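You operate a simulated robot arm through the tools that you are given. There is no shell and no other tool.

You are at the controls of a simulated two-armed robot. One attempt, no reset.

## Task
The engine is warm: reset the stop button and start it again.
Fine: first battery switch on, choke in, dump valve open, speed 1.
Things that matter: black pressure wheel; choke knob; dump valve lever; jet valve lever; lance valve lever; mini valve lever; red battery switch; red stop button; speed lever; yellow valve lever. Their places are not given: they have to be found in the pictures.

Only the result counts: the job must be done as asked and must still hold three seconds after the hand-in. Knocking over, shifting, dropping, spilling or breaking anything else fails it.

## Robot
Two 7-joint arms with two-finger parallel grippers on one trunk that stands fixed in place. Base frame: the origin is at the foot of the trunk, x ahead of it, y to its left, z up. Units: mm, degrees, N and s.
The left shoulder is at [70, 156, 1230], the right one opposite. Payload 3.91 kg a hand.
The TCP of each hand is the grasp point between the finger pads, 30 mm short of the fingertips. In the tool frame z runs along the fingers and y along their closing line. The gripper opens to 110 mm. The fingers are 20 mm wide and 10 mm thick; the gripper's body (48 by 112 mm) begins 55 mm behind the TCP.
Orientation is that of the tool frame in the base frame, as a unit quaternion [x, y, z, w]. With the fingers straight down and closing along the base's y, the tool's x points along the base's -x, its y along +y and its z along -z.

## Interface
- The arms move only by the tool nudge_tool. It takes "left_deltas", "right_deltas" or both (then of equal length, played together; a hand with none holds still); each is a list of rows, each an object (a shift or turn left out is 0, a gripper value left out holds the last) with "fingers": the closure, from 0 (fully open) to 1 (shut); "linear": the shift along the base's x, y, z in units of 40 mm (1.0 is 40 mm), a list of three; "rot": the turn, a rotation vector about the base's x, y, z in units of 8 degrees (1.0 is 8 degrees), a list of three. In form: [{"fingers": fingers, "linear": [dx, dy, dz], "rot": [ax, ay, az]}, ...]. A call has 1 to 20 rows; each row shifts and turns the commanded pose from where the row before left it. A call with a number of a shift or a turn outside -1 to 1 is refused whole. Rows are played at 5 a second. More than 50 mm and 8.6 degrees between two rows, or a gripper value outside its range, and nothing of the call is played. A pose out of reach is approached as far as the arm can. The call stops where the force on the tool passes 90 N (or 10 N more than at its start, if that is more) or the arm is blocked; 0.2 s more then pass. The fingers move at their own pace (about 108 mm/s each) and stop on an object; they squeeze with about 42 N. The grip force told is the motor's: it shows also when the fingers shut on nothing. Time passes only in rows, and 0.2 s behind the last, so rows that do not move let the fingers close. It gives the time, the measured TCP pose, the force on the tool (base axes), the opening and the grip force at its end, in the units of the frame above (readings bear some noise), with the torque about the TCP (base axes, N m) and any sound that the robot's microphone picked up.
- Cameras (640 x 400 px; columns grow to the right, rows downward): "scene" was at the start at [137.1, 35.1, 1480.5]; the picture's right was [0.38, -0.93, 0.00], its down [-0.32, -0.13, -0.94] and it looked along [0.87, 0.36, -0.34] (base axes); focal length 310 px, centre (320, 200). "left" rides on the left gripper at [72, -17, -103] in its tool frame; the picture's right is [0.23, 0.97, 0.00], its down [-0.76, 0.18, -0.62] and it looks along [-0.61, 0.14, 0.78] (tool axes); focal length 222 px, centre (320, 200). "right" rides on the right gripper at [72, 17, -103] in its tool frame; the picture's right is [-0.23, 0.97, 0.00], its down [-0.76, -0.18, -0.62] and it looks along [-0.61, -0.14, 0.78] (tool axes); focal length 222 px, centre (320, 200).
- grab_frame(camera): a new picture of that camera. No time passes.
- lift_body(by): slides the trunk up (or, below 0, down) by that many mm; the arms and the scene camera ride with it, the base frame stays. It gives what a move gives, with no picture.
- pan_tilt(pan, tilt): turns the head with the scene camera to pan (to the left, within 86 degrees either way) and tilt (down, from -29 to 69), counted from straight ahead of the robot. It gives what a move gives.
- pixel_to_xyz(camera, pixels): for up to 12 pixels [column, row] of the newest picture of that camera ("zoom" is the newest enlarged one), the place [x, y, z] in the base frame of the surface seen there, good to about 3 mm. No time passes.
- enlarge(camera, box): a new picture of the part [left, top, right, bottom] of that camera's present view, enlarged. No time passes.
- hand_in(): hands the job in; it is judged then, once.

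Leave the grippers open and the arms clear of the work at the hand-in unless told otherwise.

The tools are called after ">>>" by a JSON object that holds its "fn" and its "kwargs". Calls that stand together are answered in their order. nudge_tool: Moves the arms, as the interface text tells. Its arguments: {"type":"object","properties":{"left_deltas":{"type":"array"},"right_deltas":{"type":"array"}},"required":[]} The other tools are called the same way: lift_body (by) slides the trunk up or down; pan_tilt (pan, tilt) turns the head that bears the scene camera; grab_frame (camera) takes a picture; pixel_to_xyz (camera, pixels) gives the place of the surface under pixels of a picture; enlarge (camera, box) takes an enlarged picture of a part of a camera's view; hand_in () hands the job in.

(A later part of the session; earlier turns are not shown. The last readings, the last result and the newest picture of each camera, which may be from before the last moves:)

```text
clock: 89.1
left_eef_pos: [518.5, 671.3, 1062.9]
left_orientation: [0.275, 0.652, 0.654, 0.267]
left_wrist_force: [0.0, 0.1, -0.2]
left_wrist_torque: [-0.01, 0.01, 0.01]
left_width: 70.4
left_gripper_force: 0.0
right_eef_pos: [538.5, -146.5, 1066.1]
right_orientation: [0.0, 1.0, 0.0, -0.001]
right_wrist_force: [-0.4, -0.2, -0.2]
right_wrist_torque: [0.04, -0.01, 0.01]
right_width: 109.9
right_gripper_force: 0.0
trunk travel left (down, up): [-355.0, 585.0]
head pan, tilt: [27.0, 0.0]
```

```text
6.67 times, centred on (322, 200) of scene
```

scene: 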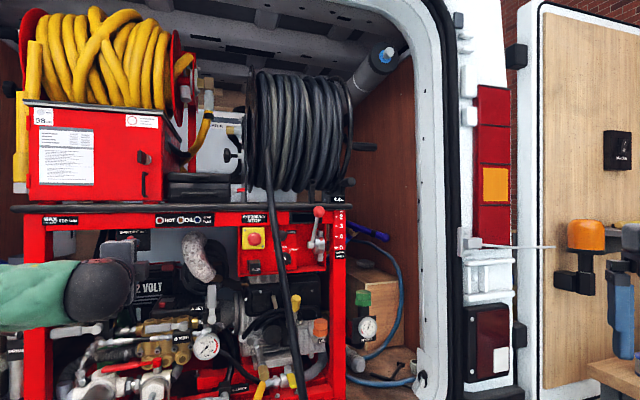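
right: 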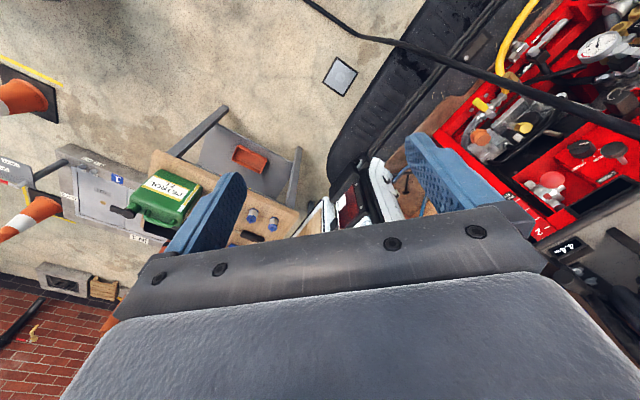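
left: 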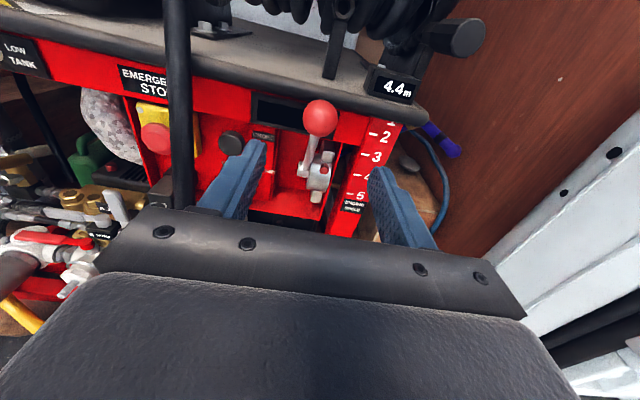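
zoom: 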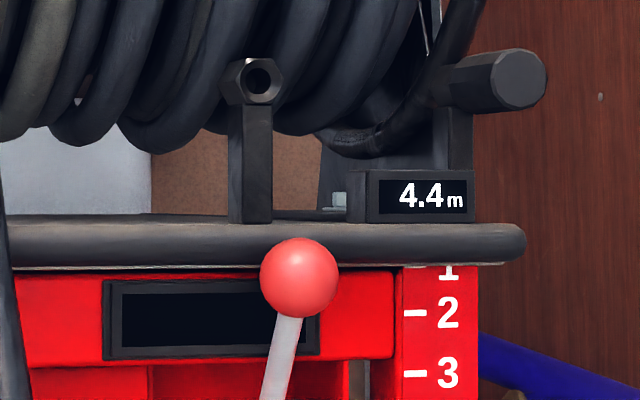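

The camera is still ~34 mm above the ball (the ball is at row 277, below the horizon row 200). I lower the trunk 34 mm more for a level sight line.

>>> {"fn": "lift_body", "kwargs": {"by": -35}}

>>> {"fn": "enlarge", "kwargs": {"camera": "scene", "box": [290, 170, 354, 230]}}

>>> {"fn": "pixel_to_xyz", "kwargs": {"camera": "zoom", "pixels": [[295, 200], [450, 200], [450, 255], [415, 255], [300, 230]]}}

```text
clock: 89.9
left_eef_pos: [518.1, 672.4, 1027.1]
left_orientation: [0.275, 0.652, 0.654, 0.268]
left_wrist_force: [-0.2, 0.4, 1.1]
left_wrist_torque: [0.03, 0.01, 0.0]
left_width: 70.5
left_gripper_force: 0.0
right_eef_pos: [538.6, -146.8, 1031.9]
right_orientation: [0.0, 1.0, 0.0, -0.001]
right_wrist_force: [-0.1, -0.1, 0.1]
right_wrist_torque: [-0.02, -0.01, 0.04]
right_width: 110.0
right_gripper_force: 0.1
trunk travel left (down, up): [-320.0, 620.0]
head pan, tilt: [27.0, 0.0]
```

```text
6.67 times, centred on (322, 200) of scene
```

zoom: 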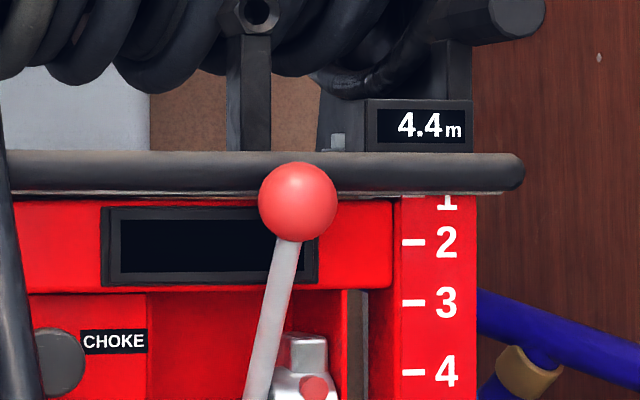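

```text
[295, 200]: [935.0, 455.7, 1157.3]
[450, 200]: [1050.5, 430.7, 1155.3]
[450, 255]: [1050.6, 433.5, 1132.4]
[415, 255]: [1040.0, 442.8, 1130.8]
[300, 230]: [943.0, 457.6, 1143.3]
```

Now the camera is at ball height: the ball centre (row 202) sits a little below the "1" mark (digit centre ≈ row 194): about 3 mm low, i.e. speed ≈1.2. I want it exact or at its stop, so I go back with closed fingers to press the ball gently inward/up.

>>> {"fn": "nudge_tool", "kwargs": {"left_deltas": [{"linear": [0.68, -0.654, 0.256], "fingers": 1.0}, {"linear": [0.68, -0.654, 0.256]}, {"linear": [0.68, -0.654, 0.256]}, {"linear": [0.68, -0.654, 0.256]}, {"linear": [0.68, -0.654, 0.256]}, {"linear": [0.68, -0.654, 0.256]}, {"linear": [0.68, -0.654, 0.256]}, {"linear": [0.68, -0.654, 0.256]}, {"linear": [0.68, -0.654, 0.256]}, {"linear": [0.68, -0.654, 0.256]}, {"linear": [0.68, -0.654, 0.256]}, {"linear": [0.68, -0.654, 0.256]}]}}

>>> {"fn": "grab_frame", "kwargs": {"camera": "scene"}}

>>> {"fn": "grab_frame", "kwargs": {"camera": "left"}}

```text
clock: 92.5
left_eef_pos: [848.7, 356.3, 1149.5]
left_orientation: [0.274, 0.652, 0.655, 0.268]
left_wrist_force: [-0.1, 0.1, -1.3]
left_wrist_torque: [0.01, 0.02, 0.01]
left_width: 0.0
left_gripper_force: 37.4
right_eef_pos: [540.0, -146.5, 1032.1]
right_orientation: [-0.001, 1.0, 0.001, -0.001]
right_wrist_force: [-0.4, 0.7, -0.4]
right_wrist_torque: [-0.03, -0.02, 0.0]
right_width: 110.0
right_gripper_force: 0.0
trunk travel left (down, up): [-320.0, 620.0]
head pan, tilt: [27.0, 0.0]
```

```text
taken
```

scene: 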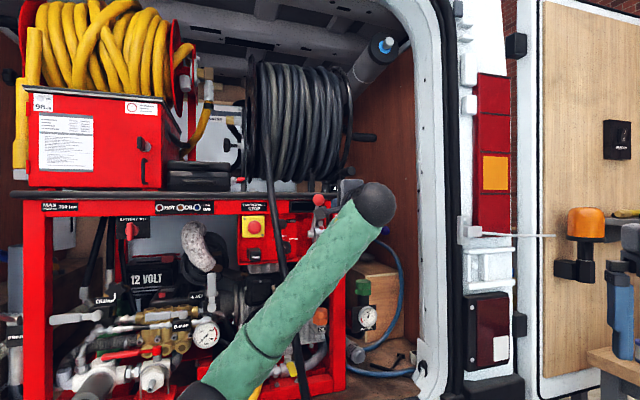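

```text
taken
```

left: 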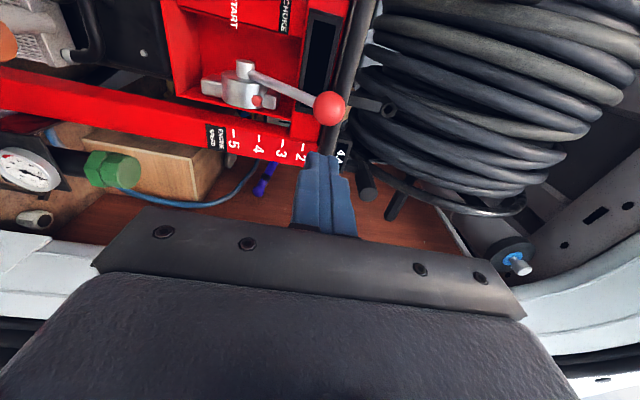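

The fingertips are in front of the ball. I approach to just short of it, then press inward in 1.5 mm steps, watching the force.

>>> {"fn": "nudge_tool", "kwargs": {"left_deltas": [{"linear": [0.4, 0.45, 0]}, {"linear": [0.42, 0.42, 0]}, {"linear": [0.42, 0.42, 0]}, {"linear": [0.42, 0.42, 0]}]}}

>>> {"fn": "nudge_tool", "kwargs": {"left_deltas": [{"linear": [0.0265, 0.0265, 0]}, {"linear": [0.0265, 0.0265, 0]}, {"linear": [0.0265, 0.0265, 0]}, {"linear": [0.0265, 0.0265, 0]}, {"linear": [0.0265, 0.0265, 0]}]}}

>>> {"fn": "enlarge", "kwargs": {"camera": "scene", "box": [290, 170, 354, 230]}}

```text
clock: 93.5
left_eef_pos: [912.4, 422.7, 1149.2]
left_orientation: [0.275, 0.652, 0.653, 0.268]
left_wrist_force: [-1.0, 0.5, -0.2]
left_wrist_torque: [0.01, -0.01, 0.0]
left_width: 0.0
left_gripper_force: 37.7
right_eef_pos: [540.5, -146.9, 1031.0]
right_orientation: [0.001, 1.0, -0.001, 0.0]
right_wrist_force: [0.2, 0.0, -0.4]
right_wrist_torque: [-0.01, -0.02, 0.01]
right_width: 110.2
right_gripper_force: 0.0
trunk travel left (down, up): [-320.0, 620.0]
head pan, tilt: [27.0, 0.0]
```

```text
clock: 94.7
left_eef_pos: [917.7, 431.2, 1150.4]
left_orientation: [0.275, 0.651, 0.655, 0.268]
left_wrist_force: [-2.6, -2.5, 1.4]
left_wrist_torque: [0.03, -0.03, 0.01]
left_width: 0.0
left_gripper_force: 38.0
right_eef_pos: [540.0, -146.9, 1031.7]
right_orientation: [0.001, 1.0, 0.0, 0.0]
right_wrist_force: [0.1, 0.1, -0.1]
right_wrist_torque: [0.02, 0.01, 0.02]
right_width: 110.1
right_gripper_force: 0.0
trunk travel left (down, up): [-320.0, 620.0]
head pan, tilt: [27.0, 0.0]
```

```text
6.67 times, centred on (322, 200) of scene
```

zoom: 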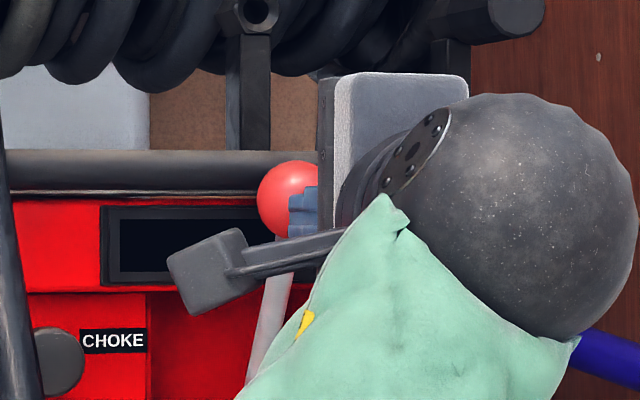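

Contact with ~4 N and the ball is rising (its top now at row 160). I need its top near row 154; I press 4.5 mm more.

>>> {"fn": "nudge_tool", "kwargs": {"left_deltas": [{"linear": [0.0265, 0.0265, 0]}, {"linear": [0.0265, 0.0265, 0]}, {"linear": [0.0265, 0.0265, 0]}]}}

>>> {"fn": "enlarge", "kwargs": {"camera": "scene", "box": [290, 170, 354, 230]}}

```text
clock: 95.5
left_eef_pos: [919.2, 433.5, 1151.5]
left_orientation: [0.274, 0.651, 0.655, 0.269]
left_wrist_force: [-7.4, -8.1, 10.9]
left_wrist_torque: [0.27, -0.33, -0.05]
left_width: 0.0
left_gripper_force: 37.5
right_eef_pos: [538.2, -148.9, 1033.3]
right_orientation: [0.0, 1.0, 0.001, 0.001]
right_wrist_force: [0.5, -0.8, -0.7]
right_wrist_torque: [0.03, -0.01, -0.01]
right_width: 109.9
right_gripper_force: 0.1
trunk travel left (down, up): [-320.0, 620.0]
head pan, tilt: [27.0, 0.0]
```

```text
6.67 times, centred on (322, 200) of scene
```

zoom: 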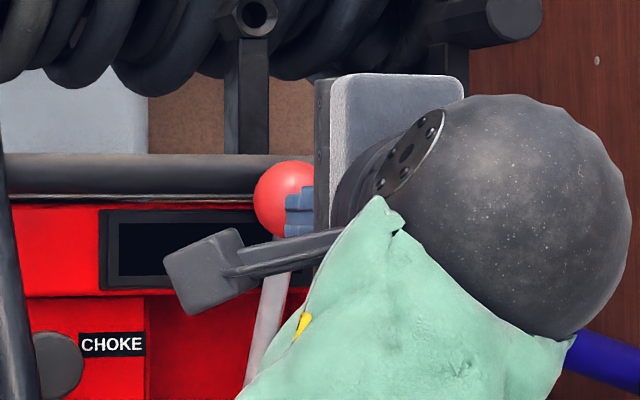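

The force rises to ~15 N now, and the picture itself shifted ~3 px, so the ball top is effectively at row ~156. I press 3 mm more to tell stop from friction.

>>> {"fn": "nudge_tool", "kwargs": {"left_deltas": [{"linear": [0.0265, 0.0265, 0]}, {"linear": [0.0265, 0.0265, 0]}]}}

>>> {"fn": "enlarge", "kwargs": {"camera": "scene", "box": [290, 170, 354, 230]}}

```text
clock: 96.1
left_eef_pos: [921.4, 435.4, 1152.4]
left_orientation: [0.275, 0.651, 0.655, 0.268]
left_wrist_force: [-24.9, -16.4, 0.5]
left_wrist_torque: [0.17, -0.27, 0.15]
left_width: 0.1
left_gripper_force: 37.5
right_eef_pos: [537.8, -149.1, 1032.3]
right_orientation: [0.0, 1.0, 0.001, 0.001]
right_wrist_force: [-0.1, -0.3, -0.6]
right_wrist_torque: [-0.02, 0.0, -0.02]
right_width: 109.9
right_gripper_force: 0.1
trunk travel left (down, up): [-320.0, 620.0]
head pan, tilt: [27.0, 0.0]
```

```text
6.67 times, centred on (322, 200) of scene
```

zoom: 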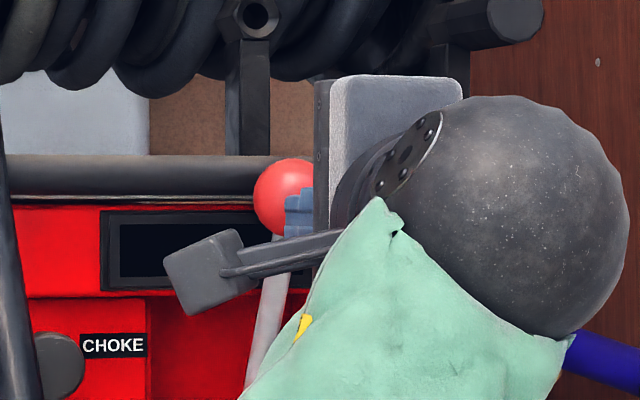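

The force rose steeply to ~30 N with hardly any further motion: the lever is at its upper stop, level with "1". I back the hand off and check.

>>> {"fn": "nudge_tool", "kwargs": {"left_deltas": [{"linear": [-0.2, -0.2, -0.02]}, {"linear": [-0.5, -0.5, 0]}, {"linear": [-0.5, -0.5, 0]}, {"linear": [-0.5, -0.5, 0]}, {"linear": [-0.6, -0.6, 0]}]}}

>>> {"fn": "enlarge", "kwargs": {"camera": "scene", "box": [290, 170, 354, 230]}}

>>> {"fn": "grab_frame", "kwargs": {"camera": "left"}}

```text
clock: 97.3
left_eef_pos: [829.8, 344.6, 1148.4]
left_orientation: [0.275, 0.652, 0.654, 0.268]
left_wrist_force: [-0.5, 0.2, -0.2]
left_wrist_torque: [0.02, 0.0, 0.04]
left_width: 0.1
left_gripper_force: 37.6
right_eef_pos: [540.2, -147.1, 1031.7]
right_orientation: [0.0, 1.0, 0.0, 0.0]
right_wrist_force: [-0.1, -0.2, 0.6]
right_wrist_torque: [0.04, 0.0, 0.02]
right_width: 109.9
right_gripper_force: 0.2
trunk travel left (down, up): [-320.0, 620.0]
head pan, tilt: [27.0, 0.0]
```

```text
6.67 times, centred on (322, 200) of scene
```

zoom: 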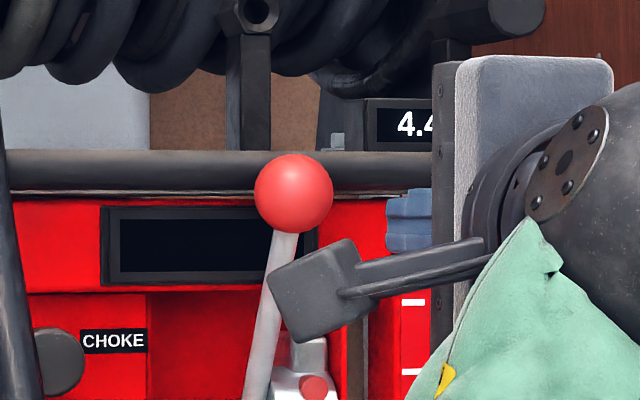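

```text
taken
```

left: 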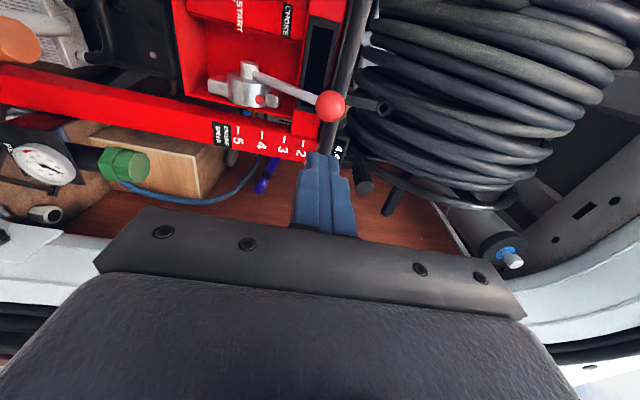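

The ball centre is now at row 193, level with "1". Next the stop button (centre ≈ u 161.5, z 1081, ⌀≈40 mm). I bring the hand in front of it, closing line upright, and open to ~70 mm.

>>> {"fn": "nudge_tool", "kwargs": {"left_deltas": [{"linear": [-0.573, 0.711, -0.335]}, {"linear": [-0.573, 0.711, -0.335]}, {"linear": [-0.573, 0.711, -0.335]}, {"linear": [-0.573, 0.711, -0.335]}, {"linear": [-0.573, 0.711, -0.335], "fingers": 0.36}, {"fingers": 0.36}]}}

>>> {"fn": "pan_tilt", "kwargs": {"pan": 42, "tilt": 5}}

>>> {"fn": "grab_frame", "kwargs": {"camera": "left"}}

>>> {"fn": "grab_frame", "kwargs": {"camera": "scene"}}

```text
clock: 98.7
left_eef_pos: [715.6, 485.5, 1078.0]
left_orientation: [0.275, 0.652, 0.654, 0.268]
left_wrist_force: [-0.1, 0.0, 0.5]
left_wrist_torque: [0.02, -0.02, -0.01]
left_width: 70.5
left_gripper_force: 0.0
right_eef_pos: [539.7, -147.2, 1030.6]
right_orientation: [0.0, 1.0, 0.0, 0.0]
right_wrist_force: [-0.2, 0.7, 0.2]
right_wrist_torque: [-0.01, 0.01, 0.03]
right_width: 109.8
right_gripper_force: 0.0
trunk travel left (down, up): [-320.0, 620.0]
head pan, tilt: [27.0, 0.0]
```

```text
clock: 99.5
left_eef_pos: [716.7, 486.2, 1079.7]
left_orientation: [0.275, 0.652, 0.654, 0.267]
left_wrist_force: [-0.3, -0.2, -0.2]
left_wrist_torque: [-0.01, 0.0, 0.0]
left_width: 70.0
left_gripper_force: 0.1
right_eef_pos: [539.3, -145.4, 1032.2]
right_orientation: [0.0, 1.0, 0.0, 0.0]
right_wrist_force: [-0.4, 0.1, -0.1]
right_wrist_torque: [0.01, -0.01, 0.03]
right_width: 109.8
right_gripper_force: 0.1
trunk travel left (down, up): [-320.0, 620.0]
head pan, tilt: [42.0, 5.0]
```

```text
taken
```

left: 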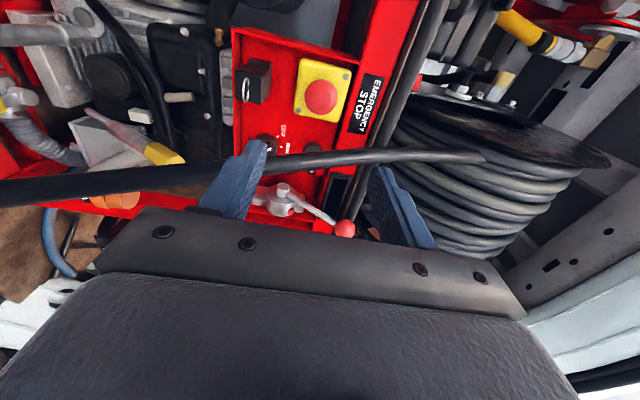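

```text
taken
```

scene: 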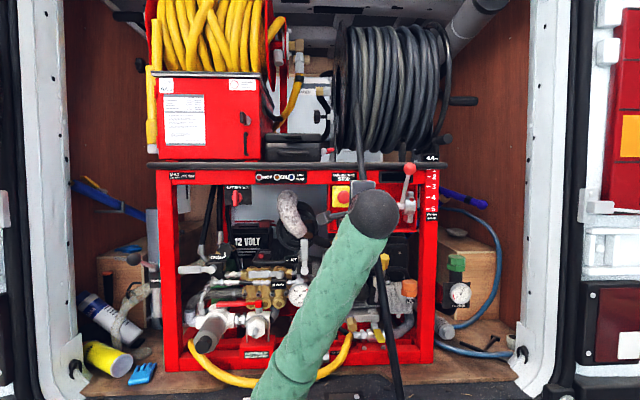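

I look closely at the stop button in the left picture (321,97) for arrows, and measure it.

>>> {"fn": "enlarge", "kwargs": {"camera": "left", "box": [285, 50, 365, 130]}}

>>> {"fn": "pixel_to_xyz", "kwargs": {"camera": "left", "pixels": [[320, 97], [310, 97], [332, 97], [320, 85], [320, 110], [305, 80], [345, 80], [345, 105], [305, 112], [258, 80], [330, 160], [250, 170]]}}

```text
5.00 times, centred on (325, 90) of left
```

zoom: 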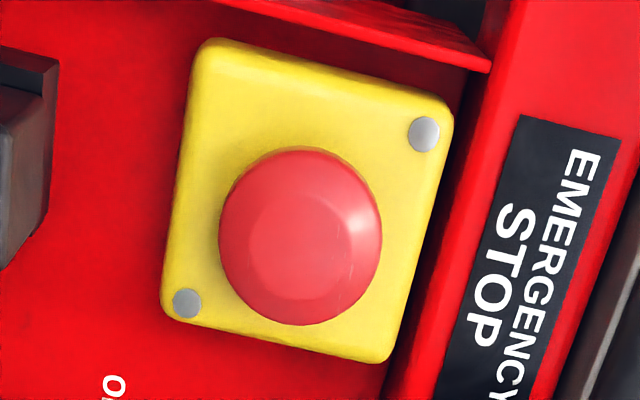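

```text
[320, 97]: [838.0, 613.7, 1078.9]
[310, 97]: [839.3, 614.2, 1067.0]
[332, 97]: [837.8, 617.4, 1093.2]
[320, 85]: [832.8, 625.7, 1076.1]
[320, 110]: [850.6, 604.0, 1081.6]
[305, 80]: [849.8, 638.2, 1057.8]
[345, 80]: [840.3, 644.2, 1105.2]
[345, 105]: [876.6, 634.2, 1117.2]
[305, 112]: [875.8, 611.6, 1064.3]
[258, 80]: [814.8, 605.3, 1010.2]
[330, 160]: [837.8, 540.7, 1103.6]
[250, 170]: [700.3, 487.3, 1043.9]
```

Button centre u≈160, z≈1080, radius ≈20, front n≈-1027; the yellow box face is at n≈-1050. No arrows visible; I'll try a clockwise twist. I go straight in around it to tip depth n≈-1046.

>>> {"fn": "nudge_tool", "kwargs": {"left_deltas": [{"linear": [0.57, 0.59, 0]}, {"linear": [0.57, 0.59, 0]}, {"linear": [0.57, 0.59, 0]}, {"linear": [0.57, 0.59, 0]}, {"linear": [0.5, 0.52, 0]}]}}

>>> {"fn": "grab_frame", "kwargs": {"camera": "left"}}

>>> {"fn": "enlarge", "kwargs": {"camera": "scene", "box": [310, 160, 420, 230]}}

```text
clock: 100.7
left_eef_pos: [826.8, 603.0, 1080.5]
left_orientation: [0.276, 0.652, 0.653, 0.268]
left_wrist_force: [0.8, 0.4, 0.5]
left_wrist_torque: [-0.02, -0.03, 0.03]
left_width: 70.6
left_gripper_force: 0.0
right_eef_pos: [539.7, -147.4, 1031.7]
right_orientation: [0.0, 1.0, 0.0, 0.0]
right_wrist_force: [0.3, 0.0, -0.2]
right_wrist_torque: [0.0, -0.01, -0.02]
right_width: 110.0
right_gripper_force: 0.0
trunk travel left (down, up): [-320.0, 620.0]
head pan, tilt: [42.0, 5.0]
```

```text
taken
```

left: 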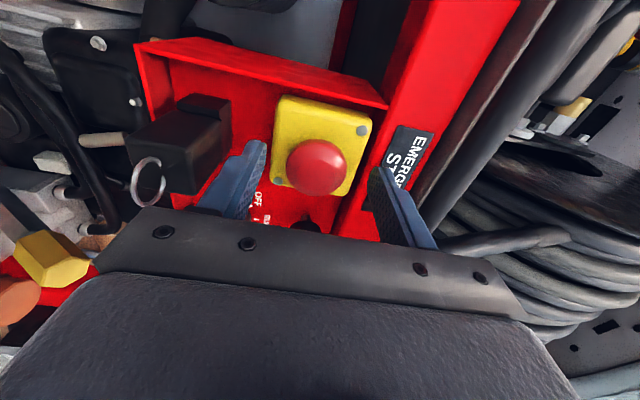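

```text
5.71 times, centred on (365, 195) of scene
```

zoom: 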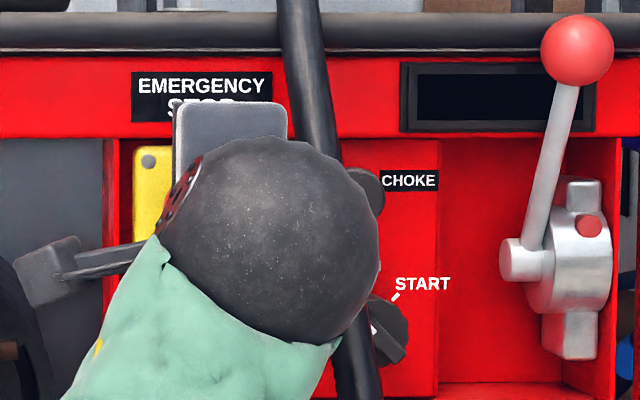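

The button is centred between the fingers (318,167). I go 4 mm deeper and close on it.

>>> {"fn": "nudge_tool", "kwargs": {"left_deltas": [{"linear": [0.085, 0.06, 0]}, {"fingers": 1.0}, {"fingers": 1.0}, {"fingers": 1.0}]}}

>>> {"fn": "grab_frame", "kwargs": {"camera": "left"}}

```text
clock: 101.7
left_eef_pos: [831.3, 607.0, 1080.4]
left_orientation: [0.276, 0.653, 0.652, 0.268]
left_wrist_force: [-15.2, -6.2, -28.6]
left_wrist_torque: [-0.52, 0.58, 0.15]
left_width: 37.7
left_gripper_force: 45.0
right_eef_pos: [540.1, -146.7, 1030.8]
right_orientation: [0.0, 1.0, -0.001, -0.002]
right_wrist_force: [0.7, 0.0, 0.1]
right_wrist_torque: [-0.01, -0.01, 0.03]
right_width: 110.1
right_gripper_force: 0.1
trunk travel left (down, up): [-320.0, 620.0]
head pan, tilt: [42.0, 5.0]
```

```text
taken
```

left: 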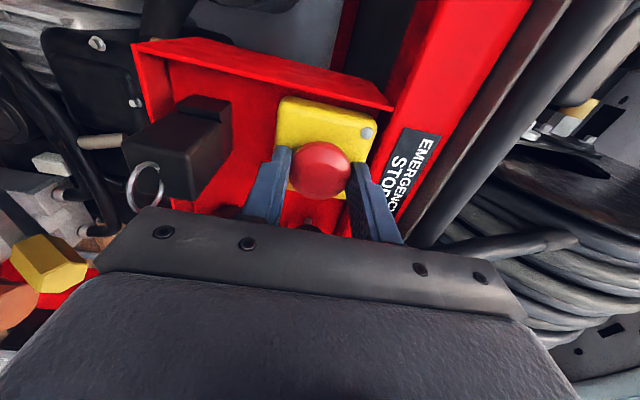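

Held (37.7 mm). The tool is a bit high (28 N downward), so I ease down 2 mm and twist 15° clockwise, reading the torque.

>>> {"fn": "nudge_tool", "kwargs": {"left_deltas": [{"linear": [0, 0, -0.06]}, {"rot": [0.663, 0.663, 0]}, {"rot": [0.663, 0.663, 0]}]}}

>>> {"fn": "grab_frame", "kwargs": {"camera": "left"}}

```text
clock: 102.5
left_eef_pos: [831.0, 605.8, 1079.7]
left_orientation: [0.358, 0.61, 0.684, 0.18]
left_wrist_force: [3.3, 0.1, -8.4]
left_wrist_torque: [-0.62, -0.17, -0.23]
left_width: 38.2
left_gripper_force: 45.4
right_eef_pos: [541.9, -146.5, 1031.3]
right_orientation: [0.001, 1.0, 0.001, -0.001]
right_wrist_force: [-0.2, 1.5, -0.6]
right_wrist_torque: [0.01, 0.0, 0.02]
right_width: 109.8
right_gripper_force: 0.0
trunk travel left (down, up): [-320.0, 620.0]
head pan, tilt: [42.0, 5.0]
```

```text
taken
```

left: 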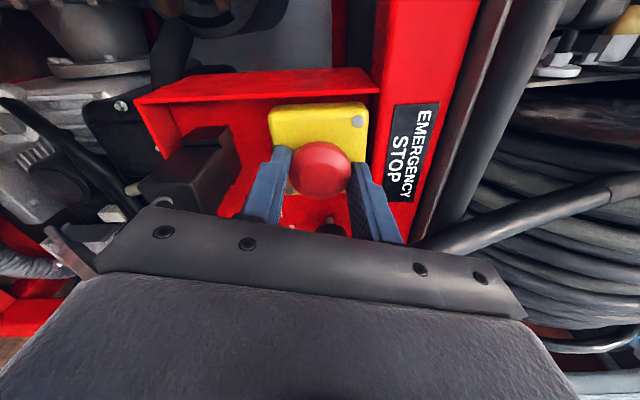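

A torque of ~0.56 N·m resists. I continue to 30° and watch for the release.

>>> {"fn": "nudge_tool", "kwargs": {"left_deltas": [{"rot": [0.663, 0.663, 0]}, {"rot": [0.663, 0.663, 0]}]}}

>>> {"fn": "grab_frame", "kwargs": {"camera": "left"}}

```text
clock: 103.1
left_eef_pos: [831.3, 605.3, 1078.9]
left_orientation: [0.435, 0.559, 0.7, 0.09]
left_wrist_force: [-2.1, 2.2, -6.2]
left_wrist_torque: [-0.74, -0.4, -0.15]
left_width: 38.0
left_gripper_force: 45.4
right_eef_pos: [540.0, -146.6, 1031.3]
right_orientation: [0.0, 1.0, 0.0, 0.0]
right_wrist_force: [-0.6, 0.8, 0.3]
right_wrist_torque: [0.0, -0.04, 0.02]
right_width: 109.8
right_gripper_force: 0.0
trunk travel left (down, up): [-320.0, 620.0]
head pan, tilt: [42.0, 5.0]
```

```text
taken
```

left: 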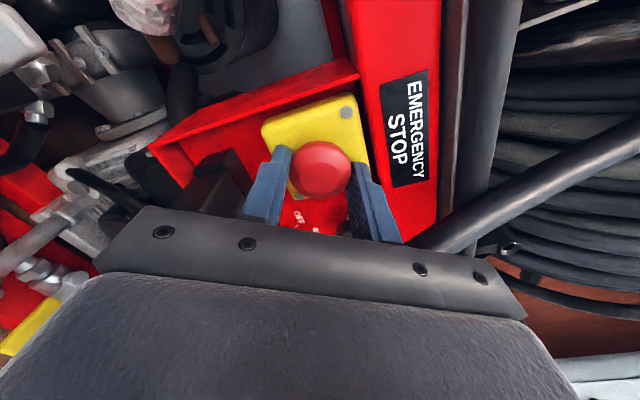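

Torque grows to ~0.8 N·m, spring-like. I continue to 45°.

>>> {"fn": "nudge_tool", "kwargs": {"left_deltas": [{"rot": [0.663, 0.663, 0]}, {"rot": [0.663, 0.663, 0]}]}}

>>> {"fn": "grab_frame", "kwargs": {"camera": "left"}}

```text
clock: 103.7
left_eef_pos: [832.3, 605.9, 1080.0]
left_orientation: [0.503, 0.498, 0.706, -0.005]
left_wrist_force: [-3.1, 2.4, -7.0]
left_wrist_torque: [-0.39, -0.1, 0.2]
left_width: 38.1
left_gripper_force: 44.9
right_eef_pos: [541.0, -146.1, 1031.2]
right_orientation: [0.0, 1.0, 0.0, -0.001]
right_wrist_force: [0.3, -0.4, -0.8]
right_wrist_torque: [0.03, -0.03, 0.01]
right_width: 109.9
right_gripper_force: 0.2
trunk travel left (down, up): [-320.0, 620.0]
head pan, tilt: [42.0, 5.0]
```

```text
taken
```

left: 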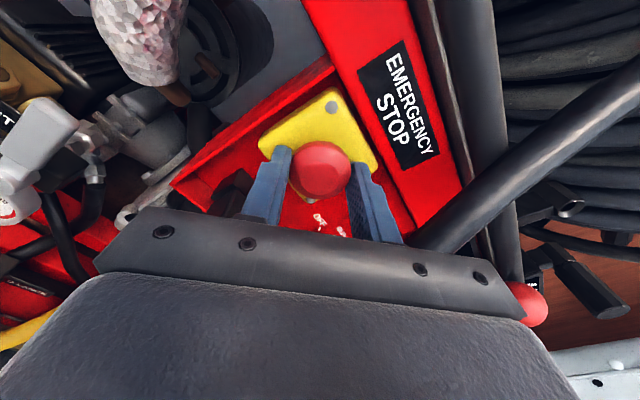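

The torque dropped to ~0.35: it may have released. I open the fingers to ~52 mm and look at the button.

>>> {"fn": "nudge_tool", "kwargs": {"left_deltas": [{"fingers": 0.53}, {"fingers": 0.53}]}}

>>> {"fn": "grab_frame", "kwargs": {"camera": "left"}}

>>> {"fn": "pixel_to_xyz", "kwargs": {"camera": "left", "pixels": [[320, 167], [320, 155], [310, 167], [330, 167], [335, 105], [290, 130]]}}

```text
clock: 104.3
left_eef_pos: [832.5, 604.3, 1081.0]
left_orientation: [0.503, 0.498, 0.706, -0.003]
left_wrist_force: [0.8, 0.1, -0.4]
left_wrist_torque: [-0.02, 0.02, -0.02]
left_width: 51.8
left_gripper_force: 0.0
right_eef_pos: [539.5, -148.3, 1031.6]
right_orientation: [-0.001, 1.0, 0.0, 0.001]
right_wrist_force: [0.0, -0.1, 0.5]
right_wrist_torque: [-0.01, -0.01, -0.01]
right_width: 109.8
right_gripper_force: 0.0
trunk travel left (down, up): [-320.0, 620.0]
head pan, tilt: [42.0, 5.0]
```

```text
taken
```

left: 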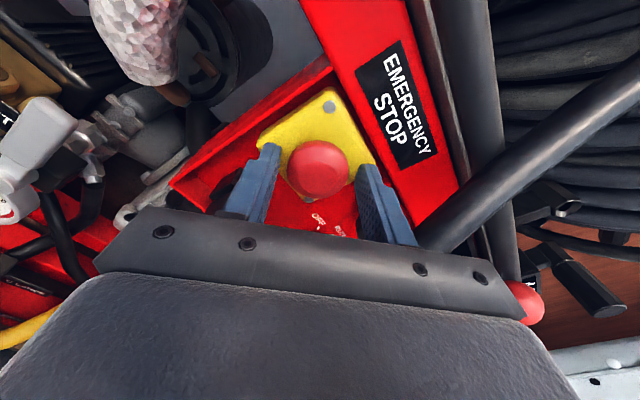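

```text
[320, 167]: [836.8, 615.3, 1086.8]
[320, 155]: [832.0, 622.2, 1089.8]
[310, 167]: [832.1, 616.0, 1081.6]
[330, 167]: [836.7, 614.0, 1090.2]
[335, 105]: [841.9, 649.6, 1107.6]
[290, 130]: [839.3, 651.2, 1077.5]
```

I back off to compare the button's protrusion against the earlier measurement.

>>> {"fn": "nudge_tool", "kwargs": {"left_deltas": [{"linear": [-0.5, -0.5, 0]}, {"linear": [-0.6, -0.6, 0]}, {"linear": [-0.6, -0.6, 0]}, {"linear": [-0.6, -0.6, 0]}, {"linear": [-0.6, 0.3, -0.2]}, {"linear": [-0.6, 0.6, -0.2]}]}}

>>> {"fn": "grab_frame", "kwargs": {"camera": "scene"}}

>>> {"fn": "enlarge", "kwargs": {"camera": "scene", "box": [316, 165, 396, 225]}}

>>> {"fn": "grab_frame", "kwargs": {"camera": "left"}}

```text
clock: 105.7
left_eef_pos: [691.2, 548.9, 1062.8]
left_orientation: [0.504, 0.497, 0.706, -0.003]
left_wrist_force: [-0.8, 0.7, 0.1]
left_wrist_torque: [0.0, 0.0, -0.01]
left_width: 51.9
left_gripper_force: 0.1
right_eef_pos: [539.0, -148.5, 1031.6]
right_orientation: [0.001, 1.0, 0.0, 0.001]
right_wrist_force: [-0.9, 0.2, 0.2]
right_wrist_torque: [-0.05, -0.01, -0.02]
right_width: 110.0
right_gripper_force: 0.2
trunk travel left (down, up): [-320.0, 620.0]
head pan, tilt: [42.0, 5.0]
```

```text
taken
```

scene: 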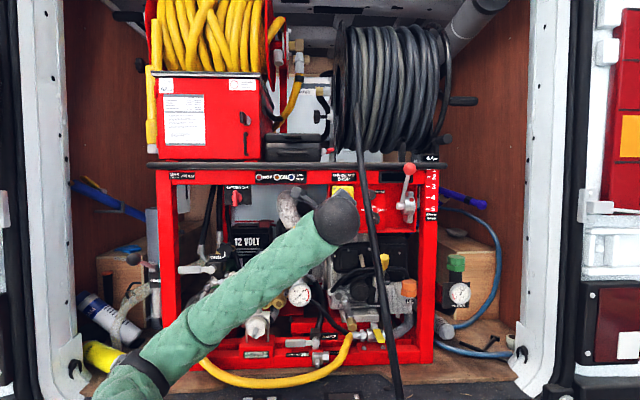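

```text
6.67 times, centred on (356, 195) of scene
```

zoom: 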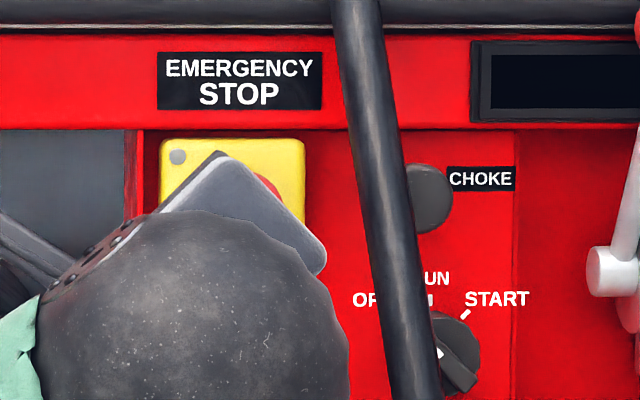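

```text
taken
```

left: 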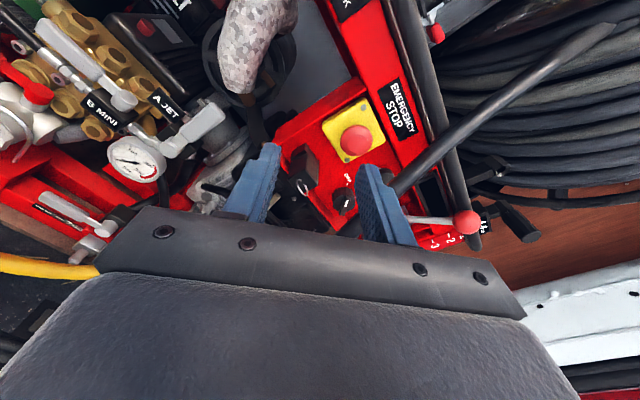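

I measure the button in the left picture at (355,140) and move the hand a bit aside for the head camera.

>>> {"fn": "enlarge", "kwargs": {"camera": "left", "box": [310, 95, 400, 175]}}

>>> {"fn": "pixel_to_xyz", "kwargs": {"camera": "zoom", "pixels": [[315, 235], [290, 220], [340, 250], [300, 260], [330, 210], [330, 110], [230, 190], [400, 200], [260, 310], [280, 265]]}}

>>> {"fn": "nudge_tool", "kwargs": {"left_deltas": [{"linear": [-0.6, 0.6, 0]}, {"linear": [-0.6, 0.6, 0]}, {"linear": [-0.6, 0.6, 0]}, {"linear": [-0.6, 0.6, 0]}]}}

>>> {"fn": "enlarge", "kwargs": {"camera": "scene", "box": [316, 165, 396, 225]}}

>>> {"fn": "pixel_to_xyz", "kwargs": {"camera": "zoom", "pixels": [[240, 190], [230, 200], [250, 180], [190, 150], [290, 160], [180, 220], [180, 180], [290, 200]]}}

```text
5.00 times, centred on (355, 135) of left
```

zoom: 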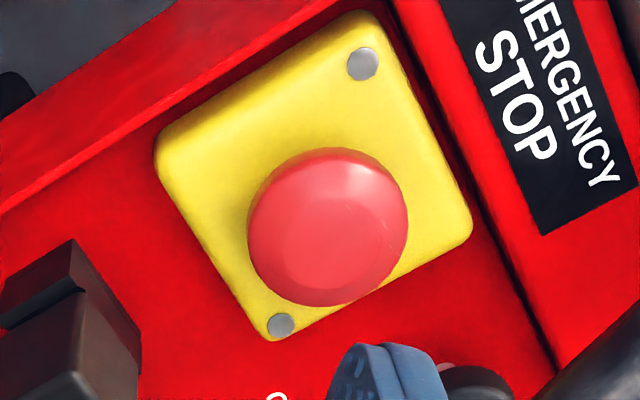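

```text
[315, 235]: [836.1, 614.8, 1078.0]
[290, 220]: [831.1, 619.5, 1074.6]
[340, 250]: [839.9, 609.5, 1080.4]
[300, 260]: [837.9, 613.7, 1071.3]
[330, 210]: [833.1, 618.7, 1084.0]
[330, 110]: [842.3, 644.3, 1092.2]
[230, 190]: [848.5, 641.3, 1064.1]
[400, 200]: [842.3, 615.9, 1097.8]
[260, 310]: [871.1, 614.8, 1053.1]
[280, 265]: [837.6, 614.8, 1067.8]
```

```text
clock: 106.7
left_eef_pos: [589.5, 643.3, 1076.1]
left_orientation: [0.494, 0.498, 0.712, 0.004]
left_wrist_force: [2.5, 1.0, -5.6]
left_wrist_torque: [0.3, -0.28, 0.09]
left_width: 51.6
left_gripper_force: 0.1
right_eef_pos: [541.6, -146.1, 1031.0]
right_orientation: [0.0, 1.0, 0.0, -0.001]
right_wrist_force: [0.2, 0.4, -0.1]
right_wrist_torque: [0.02, 0.04, 0.0]
right_width: 110.0
right_gripper_force: 0.1
trunk travel left (down, up): [-320.0, 620.0]
head pan, tilt: [42.0, 5.0]
```

```text
6.67 times, centred on (356, 195) of scene
```

zoom: 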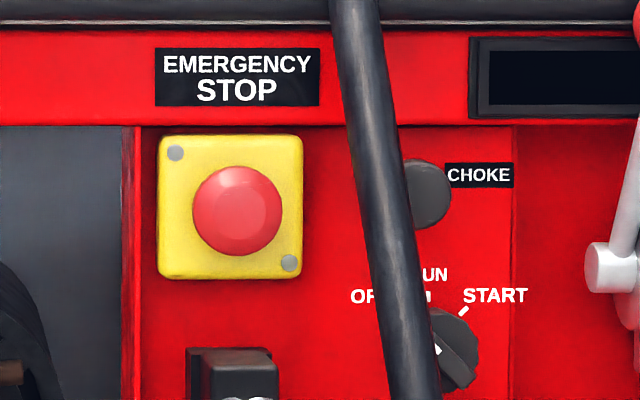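

```text
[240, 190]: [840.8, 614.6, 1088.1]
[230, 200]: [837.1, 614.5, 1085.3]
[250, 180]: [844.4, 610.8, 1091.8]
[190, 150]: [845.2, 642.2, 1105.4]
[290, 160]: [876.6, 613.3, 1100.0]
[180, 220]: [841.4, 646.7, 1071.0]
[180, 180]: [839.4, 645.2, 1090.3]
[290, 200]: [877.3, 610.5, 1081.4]
```

No clear change in protrusion (front still n≈-1027, box n≈-1052), so I can't count it as reset yet. I go back for a longer twist, starting 15° counter-clockwise and lower by 2 mm.

>>> {"fn": "nudge_tool", "kwargs": {"left_deltas": [{"linear": [0.39, -0.486, 0.006], "rot": [-0.663, -0.663, 0], "fingers": 0.36}, {"linear": [0.39, -0.486, 0.006], "rot": [-0.663, -0.663, 0]}, {"linear": [0.39, -0.486, 0.006], "rot": [-0.663, -0.663, 0]}, {"linear": [0.39, -0.486, 0.006], "rot": [-0.663, -0.663, 0]}, {"linear": [0.39, -0.486, 0.006], "rot": [-0.663, -0.663, 0]}, {"linear": [0.39, -0.486, 0.006], "rot": [-0.663, -0.663, 0]}, {"linear": [0.39, -0.486, 0.006], "rot": [-0.663, -0.663, 0]}, {"linear": [0.39, -0.486, 0.006], "rot": [-0.663, -0.663, 0]}]}}

>>> {"fn": "grab_frame", "kwargs": {"camera": "left"}}

```text
clock: 108.5
left_eef_pos: [719.2, 489.8, 1064.1]
left_orientation: [0.186, 0.682, 0.614, 0.351]
left_wrist_force: [-1.1, -0.3, 0.3]
left_wrist_torque: [-0.03, 0.01, 0.04]
left_width: 70.3
left_gripper_force: 0.1
right_eef_pos: [541.3, -146.6, 1030.7]
right_orientation: [0.001, 1.0, -0.001, -0.001]
right_wrist_force: [-0.1, 0.1, 0.3]
right_wrist_torque: [0.02, 0.0, 0.02]
right_width: 110.2
right_gripper_force: 0.2
trunk travel left (down, up): [-320.0, 620.0]
head pan, tilt: [42.0, 5.0]
```

```text
taken
```

left: 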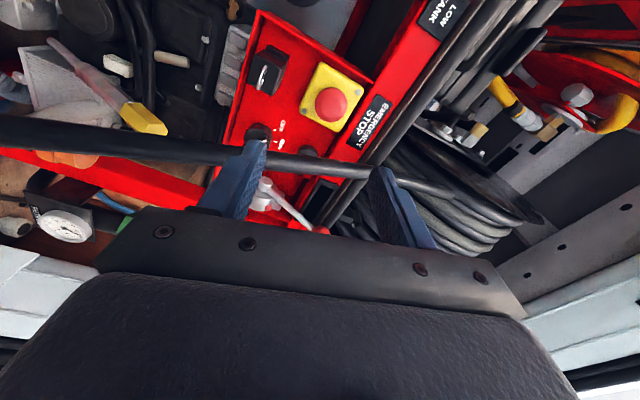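

I narrow the opening to ~52 mm (to stay clear of the black key box below) and go in around the button at z≈1078.

>>> {"fn": "nudge_tool", "kwargs": {"left_deltas": [{"linear": [0.561, 0.577, 0.07], "fingers": 0.53}, {"linear": [0.561, 0.577, 0.07]}, {"linear": [0.561, 0.577, 0.07]}, {"linear": [0.561, 0.577, 0.07]}, {"linear": [0.561, 0.577, 0.07]}]}}

>>> {"fn": "grab_frame", "kwargs": {"camera": "left"}}

```text
clock: 109.7
left_eef_pos: [830.4, 603.0, 1077.5]
left_orientation: [0.187, 0.682, 0.614, 0.352]
left_wrist_force: [-0.5, -0.3, -1.1]
left_wrist_torque: [0.03, 0.0, 0.0]
left_width: 51.7
left_gripper_force: 0.0
right_eef_pos: [540.2, -147.2, 1030.6]
right_orientation: [0.0, 1.0, 0.0, -0.001]
right_wrist_force: [0.6, 0.6, 0.4]
right_wrist_torque: [-0.02, 0.04, -0.02]
right_width: 110.1
right_gripper_force: 0.0
trunk travel left (down, up): [-320.0, 620.0]
head pan, tilt: [42.0, 5.0]
```

```text
taken
```

left: 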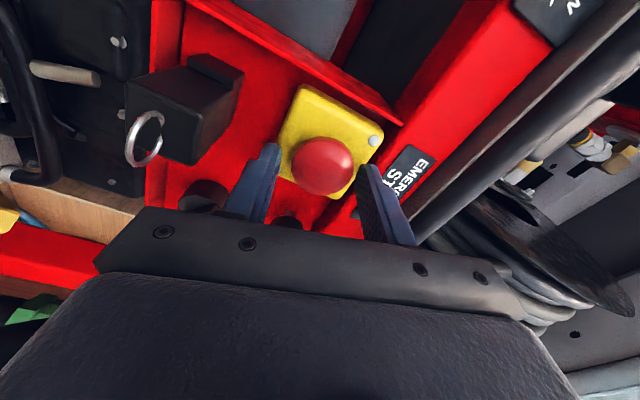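

The button is between the fingers. I close and twist 15°.

>>> {"fn": "nudge_tool", "kwargs": {"left_deltas": [{"fingers": 1.0, "linear": [0.03, 0.03, 0]}, {"fingers": 1.0}, {"rot": [0.663, 0.663, 0]}, {"rot": [0.663, 0.663, 0]}]}}

>>> {"fn": "nudge_tool", "kwargs": {"left_deltas": [{"rot": [0.663, 0.663, 0]}, {"rot": [0.663, 0.663, 0]}]}}

>>> {"fn": "nudge_tool", "kwargs": {"left_deltas": [{"rot": [0.663, 0.663, 0]}, {"rot": [0.663, 0.663, 0]}]}}

```text
clock: 110.7
left_eef_pos: [832.9, 604.0, 1079.4]
left_orientation: [0.275, 0.652, 0.654, 0.268]
left_wrist_force: [-5.7, -8.3, -2.7]
left_wrist_torque: [-0.59, -0.48, -0.25]
left_width: 37.6
left_gripper_force: 45.2
right_eef_pos: [540.1, -147.7, 1030.8]
right_orientation: [0.0, 1.0, 0.0, 0.0]
right_wrist_force: [-0.3, -1.1, 0.4]
right_wrist_torque: [-0.01, -0.01, 0.03]
right_width: 109.8
right_gripper_force: 0.2
trunk travel left (down, up): [-320.0, 620.0]
head pan, tilt: [42.0, 5.0]
```

```text
clock: 111.3
left_eef_pos: [834.8, 606.8, 1078.5]
left_orientation: [0.359, 0.61, 0.683, 0.179]
left_wrist_force: [-9.9, -7.3, -8.7]
left_wrist_torque: [-0.51, -0.27, 0.09]
left_width: 38.4
left_gripper_force: 45.3
right_eef_pos: [539.5, -147.2, 1031.3]
right_orientation: [0.0, 1.0, 0.0, 0.0]
right_wrist_force: [-0.1, -0.3, 0.1]
right_wrist_torque: [-0.04, 0.0, 0.04]
right_width: 110.0
right_gripper_force: 0.1
trunk travel left (down, up): [-320.0, 620.0]
head pan, tilt: [42.0, 5.0]
```

```text
clock: 111.9
left_eef_pos: [833.3, 607.1, 1079.4]
left_orientation: [0.434, 0.56, 0.701, 0.088]
left_wrist_force: [-2.7, 0.2, -3.9]
left_wrist_torque: [-0.7, -0.45, 0.1]
left_width: 38.1
left_gripper_force: 45.5
right_eef_pos: [539.4, -146.8, 1031.9]
right_orientation: [0.001, 1.0, 0.0, 0.001]
right_wrist_force: [-0.3, 0.1, 0.7]
right_wrist_torque: [0.0, 0.01, 0.03]
right_width: 109.9
right_gripper_force: 0.1
trunk travel left (down, up): [-320.0, 620.0]
head pan, tilt: [42.0, 5.0]
```

The torque stays at 0.55–0.8 N·m: the pads just slip round the button, so it does not turn clockwise. It may be the pull-to-reset kind: I pull straight outward in 2 mm steps.

>>> {"fn": "nudge_tool", "kwargs": {"left_deltas": [{"linear": [-0.035, -0.035, 0]}, {"linear": [-0.035, -0.035, 0]}, {"linear": [-0.035, -0.035, 0]}]}}

>>> {"fn": "grab_frame", "kwargs": {"camera": "left"}}

```text
clock: 112.7
left_eef_pos: [828.0, 602.6, 1079.3]
left_orientation: [0.434, 0.559, 0.701, 0.089]
left_wrist_force: [-3.8, -0.1, 1.2]
left_wrist_torque: [-0.01, -0.23, 0.33]
left_width: 37.9
left_gripper_force: 44.8
right_eef_pos: [539.1, -146.7, 1031.5]
right_orientation: [0.0, 1.0, 0.0, 0.0]
right_wrist_force: [-1.2, 0.1, -0.2]
right_wrist_torque: [-0.02, -0.01, -0.03]
right_width: 110.0
right_gripper_force: 0.1
trunk travel left (down, up): [-320.0, 620.0]
head pan, tilt: [42.0, 5.0]
```

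```text
taken
```

left: 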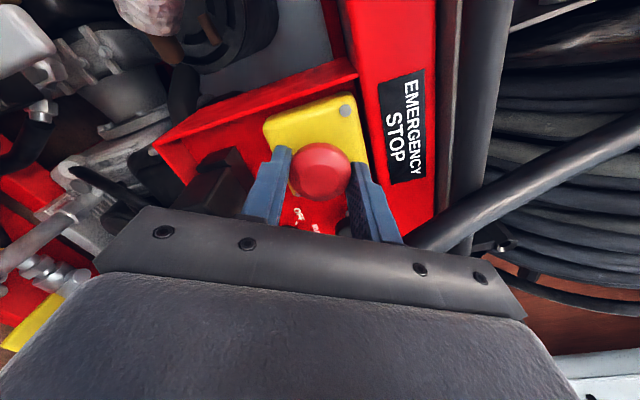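

The hand moved 7 mm outward with almost no force, and the button still sits the same between the fingers. I measure button and box.

>>> {"fn": "pixel_to_xyz", "kwargs": {"camera": "left", "pixels": [[320, 172], [313, 168], [327, 172], [320, 160], [320, 182], [300, 118], [345, 128], [290, 125], [330, 105]]}}

>>> {"fn": "enlarge", "kwargs": {"camera": "left", "box": [240, 80, 400, 240]}}

```text
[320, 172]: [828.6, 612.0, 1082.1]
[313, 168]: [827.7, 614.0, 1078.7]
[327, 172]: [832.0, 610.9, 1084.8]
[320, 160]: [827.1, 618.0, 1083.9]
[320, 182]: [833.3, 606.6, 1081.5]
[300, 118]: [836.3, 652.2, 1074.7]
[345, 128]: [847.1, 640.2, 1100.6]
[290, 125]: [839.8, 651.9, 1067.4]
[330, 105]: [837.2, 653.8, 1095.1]
```

```text
2.50 times, centred on (320, 160) of left
```

zoom: 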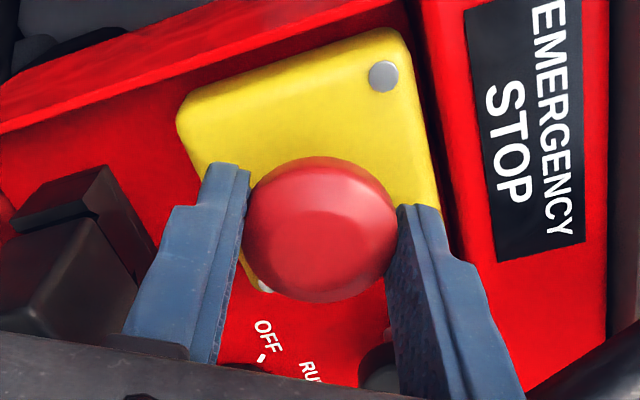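

The button front moved from n≈-1027 to ≈-1019.5: it comes out by pulling. I pull 3 mm more, then let go and see whether it stays out.

>>> {"fn": "nudge_tool", "kwargs": {"left_deltas": [{"linear": [-0.03, -0.03, 0]}, {"linear": [-0.03, -0.03, 0]}]}}

>>> {"fn": "grab_frame", "kwargs": {"camera": "left"}}

>>> {"fn": "pixel_to_xyz", "kwargs": {"camera": "left", "pixels": [[320, 172], [313, 168], [327, 172], [320, 165]]}}

```text
clock: 113.3
left_eef_pos: [825.1, 600.8, 1078.6]
left_orientation: [0.434, 0.56, 0.701, 0.088]
left_wrist_force: [-3.0, 4.7, 1.5]
left_wrist_torque: [-0.09, -0.24, 0.16]
left_width: 37.9
left_gripper_force: 45.1
right_eef_pos: [539.7, -147.6, 1031.8]
right_orientation: [0.0, 1.0, 0.0, 0.0]
right_wrist_force: [0.3, 0.0, -0.2]
right_wrist_torque: [-0.01, -0.02, 0.0]
right_width: 110.1
right_gripper_force: 0.0
trunk travel left (down, up): [-320.0, 620.0]
head pan, tilt: [42.0, 5.0]
```

```text
taken
```

left: 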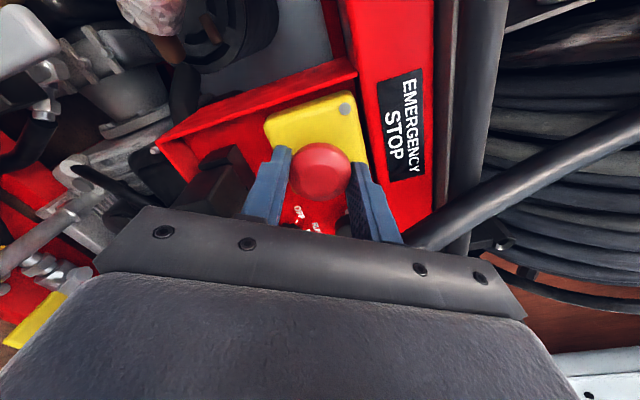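

```text
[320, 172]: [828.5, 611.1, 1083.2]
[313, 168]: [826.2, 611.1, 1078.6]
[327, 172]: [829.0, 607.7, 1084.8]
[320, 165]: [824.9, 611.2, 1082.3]
```

The button is out about 10 mm in all. I open the fingers to ~52 mm and see if it stays out.

>>> {"fn": "nudge_tool", "kwargs": {"left_deltas": [{"fingers": 0.53}, {"fingers": 0.53}, {"fingers": 0.53}]}}

>>> {"fn": "grab_frame", "kwargs": {"camera": "left"}}

>>> {"fn": "pixel_to_xyz", "kwargs": {"camera": "left", "pixels": [[320, 168], [313, 165], [327, 170], [320, 160], [300, 115], [345, 125]]}}

```text
clock: 114.1
left_eef_pos: [825.7, 597.7, 1079.2]
left_orientation: [0.434, 0.559, 0.7, 0.089]
left_wrist_force: [0.5, -0.8, 0.2]
left_wrist_torque: [-0.01, 0.0, 0.04]
left_width: 51.8
left_gripper_force: 0.1
right_eef_pos: [540.2, -148.2, 1032.9]
right_orientation: [0.0, 1.0, 0.0, 0.0]
right_wrist_force: [1.1, -0.1, 0.1]
right_wrist_torque: [-0.02, 0.0, -0.02]
right_width: 110.3
right_gripper_force: 0.0
trunk travel left (down, up): [-320.0, 620.0]
head pan, tilt: [42.0, 5.0]
```

```text
taken
```

left: 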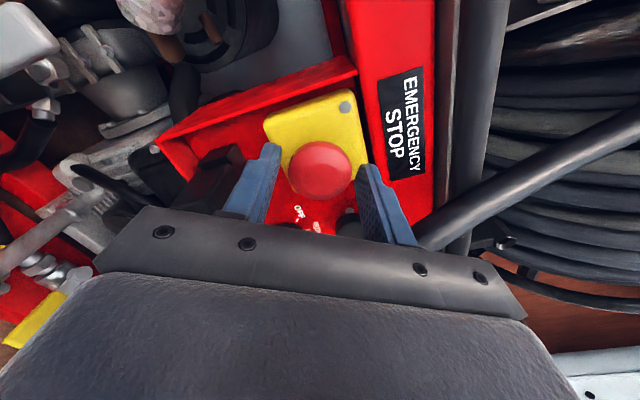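

```text
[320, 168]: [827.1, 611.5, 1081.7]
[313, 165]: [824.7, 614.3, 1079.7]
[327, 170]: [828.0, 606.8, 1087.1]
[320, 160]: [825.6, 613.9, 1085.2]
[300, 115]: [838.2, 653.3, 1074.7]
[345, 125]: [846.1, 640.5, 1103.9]
```

It stays out (front ≈ n -1017, 10 mm further than before). To be sure it is fully out, I grip again and pull until I feel the end.

>>> {"fn": "nudge_tool", "kwargs": {"left_deltas": [{"fingers": 1.0}, {"fingers": 1.0}, {"linear": [-0.035, -0.035, 0]}, {"linear": [-0.035, -0.035, 0]}]}}

>>> {"fn": "grab_frame", "kwargs": {"camera": "left"}}

>>> {"fn": "pixel_to_xyz", "kwargs": {"camera": "left", "pixels": [[320, 168], [313, 165], [327, 170], [320, 160], [300, 115], [345, 125]]}}

```text
clock: 115.1
left_eef_pos: [824.1, 598.4, 1079.0]
left_orientation: [0.434, 0.56, 0.7, 0.089]
left_wrist_force: [28.3, 18.8, 16.1]
left_wrist_torque: [-0.04, -0.31, -0.23]
left_width: 37.9
left_gripper_force: 45.7
right_eef_pos: [541.2, -146.7, 1031.3]
right_orientation: [0.0, 1.0, 0.0, -0.001]
right_wrist_force: [-0.3, -0.5, 0.1]
right_wrist_torque: [0.04, 0.0, -0.03]
right_width: 110.2
right_gripper_force: 0.0
trunk travel left (down, up): [-320.0, 620.0]
head pan, tilt: [42.0, 5.0]
```

```text
taken
```

left: 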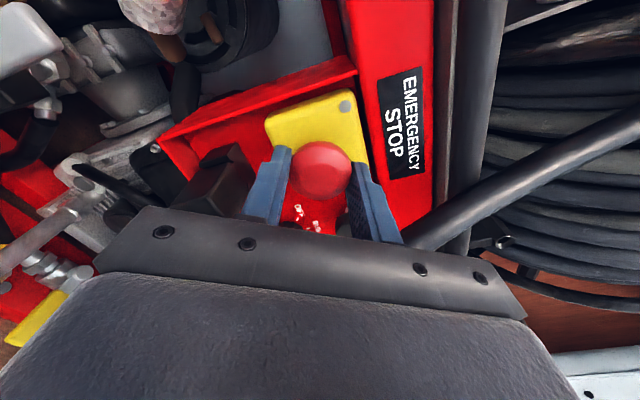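

```text
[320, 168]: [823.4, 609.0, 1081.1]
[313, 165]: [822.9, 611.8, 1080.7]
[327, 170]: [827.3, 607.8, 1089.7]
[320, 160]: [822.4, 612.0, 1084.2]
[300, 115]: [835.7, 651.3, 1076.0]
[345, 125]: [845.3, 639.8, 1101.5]
```

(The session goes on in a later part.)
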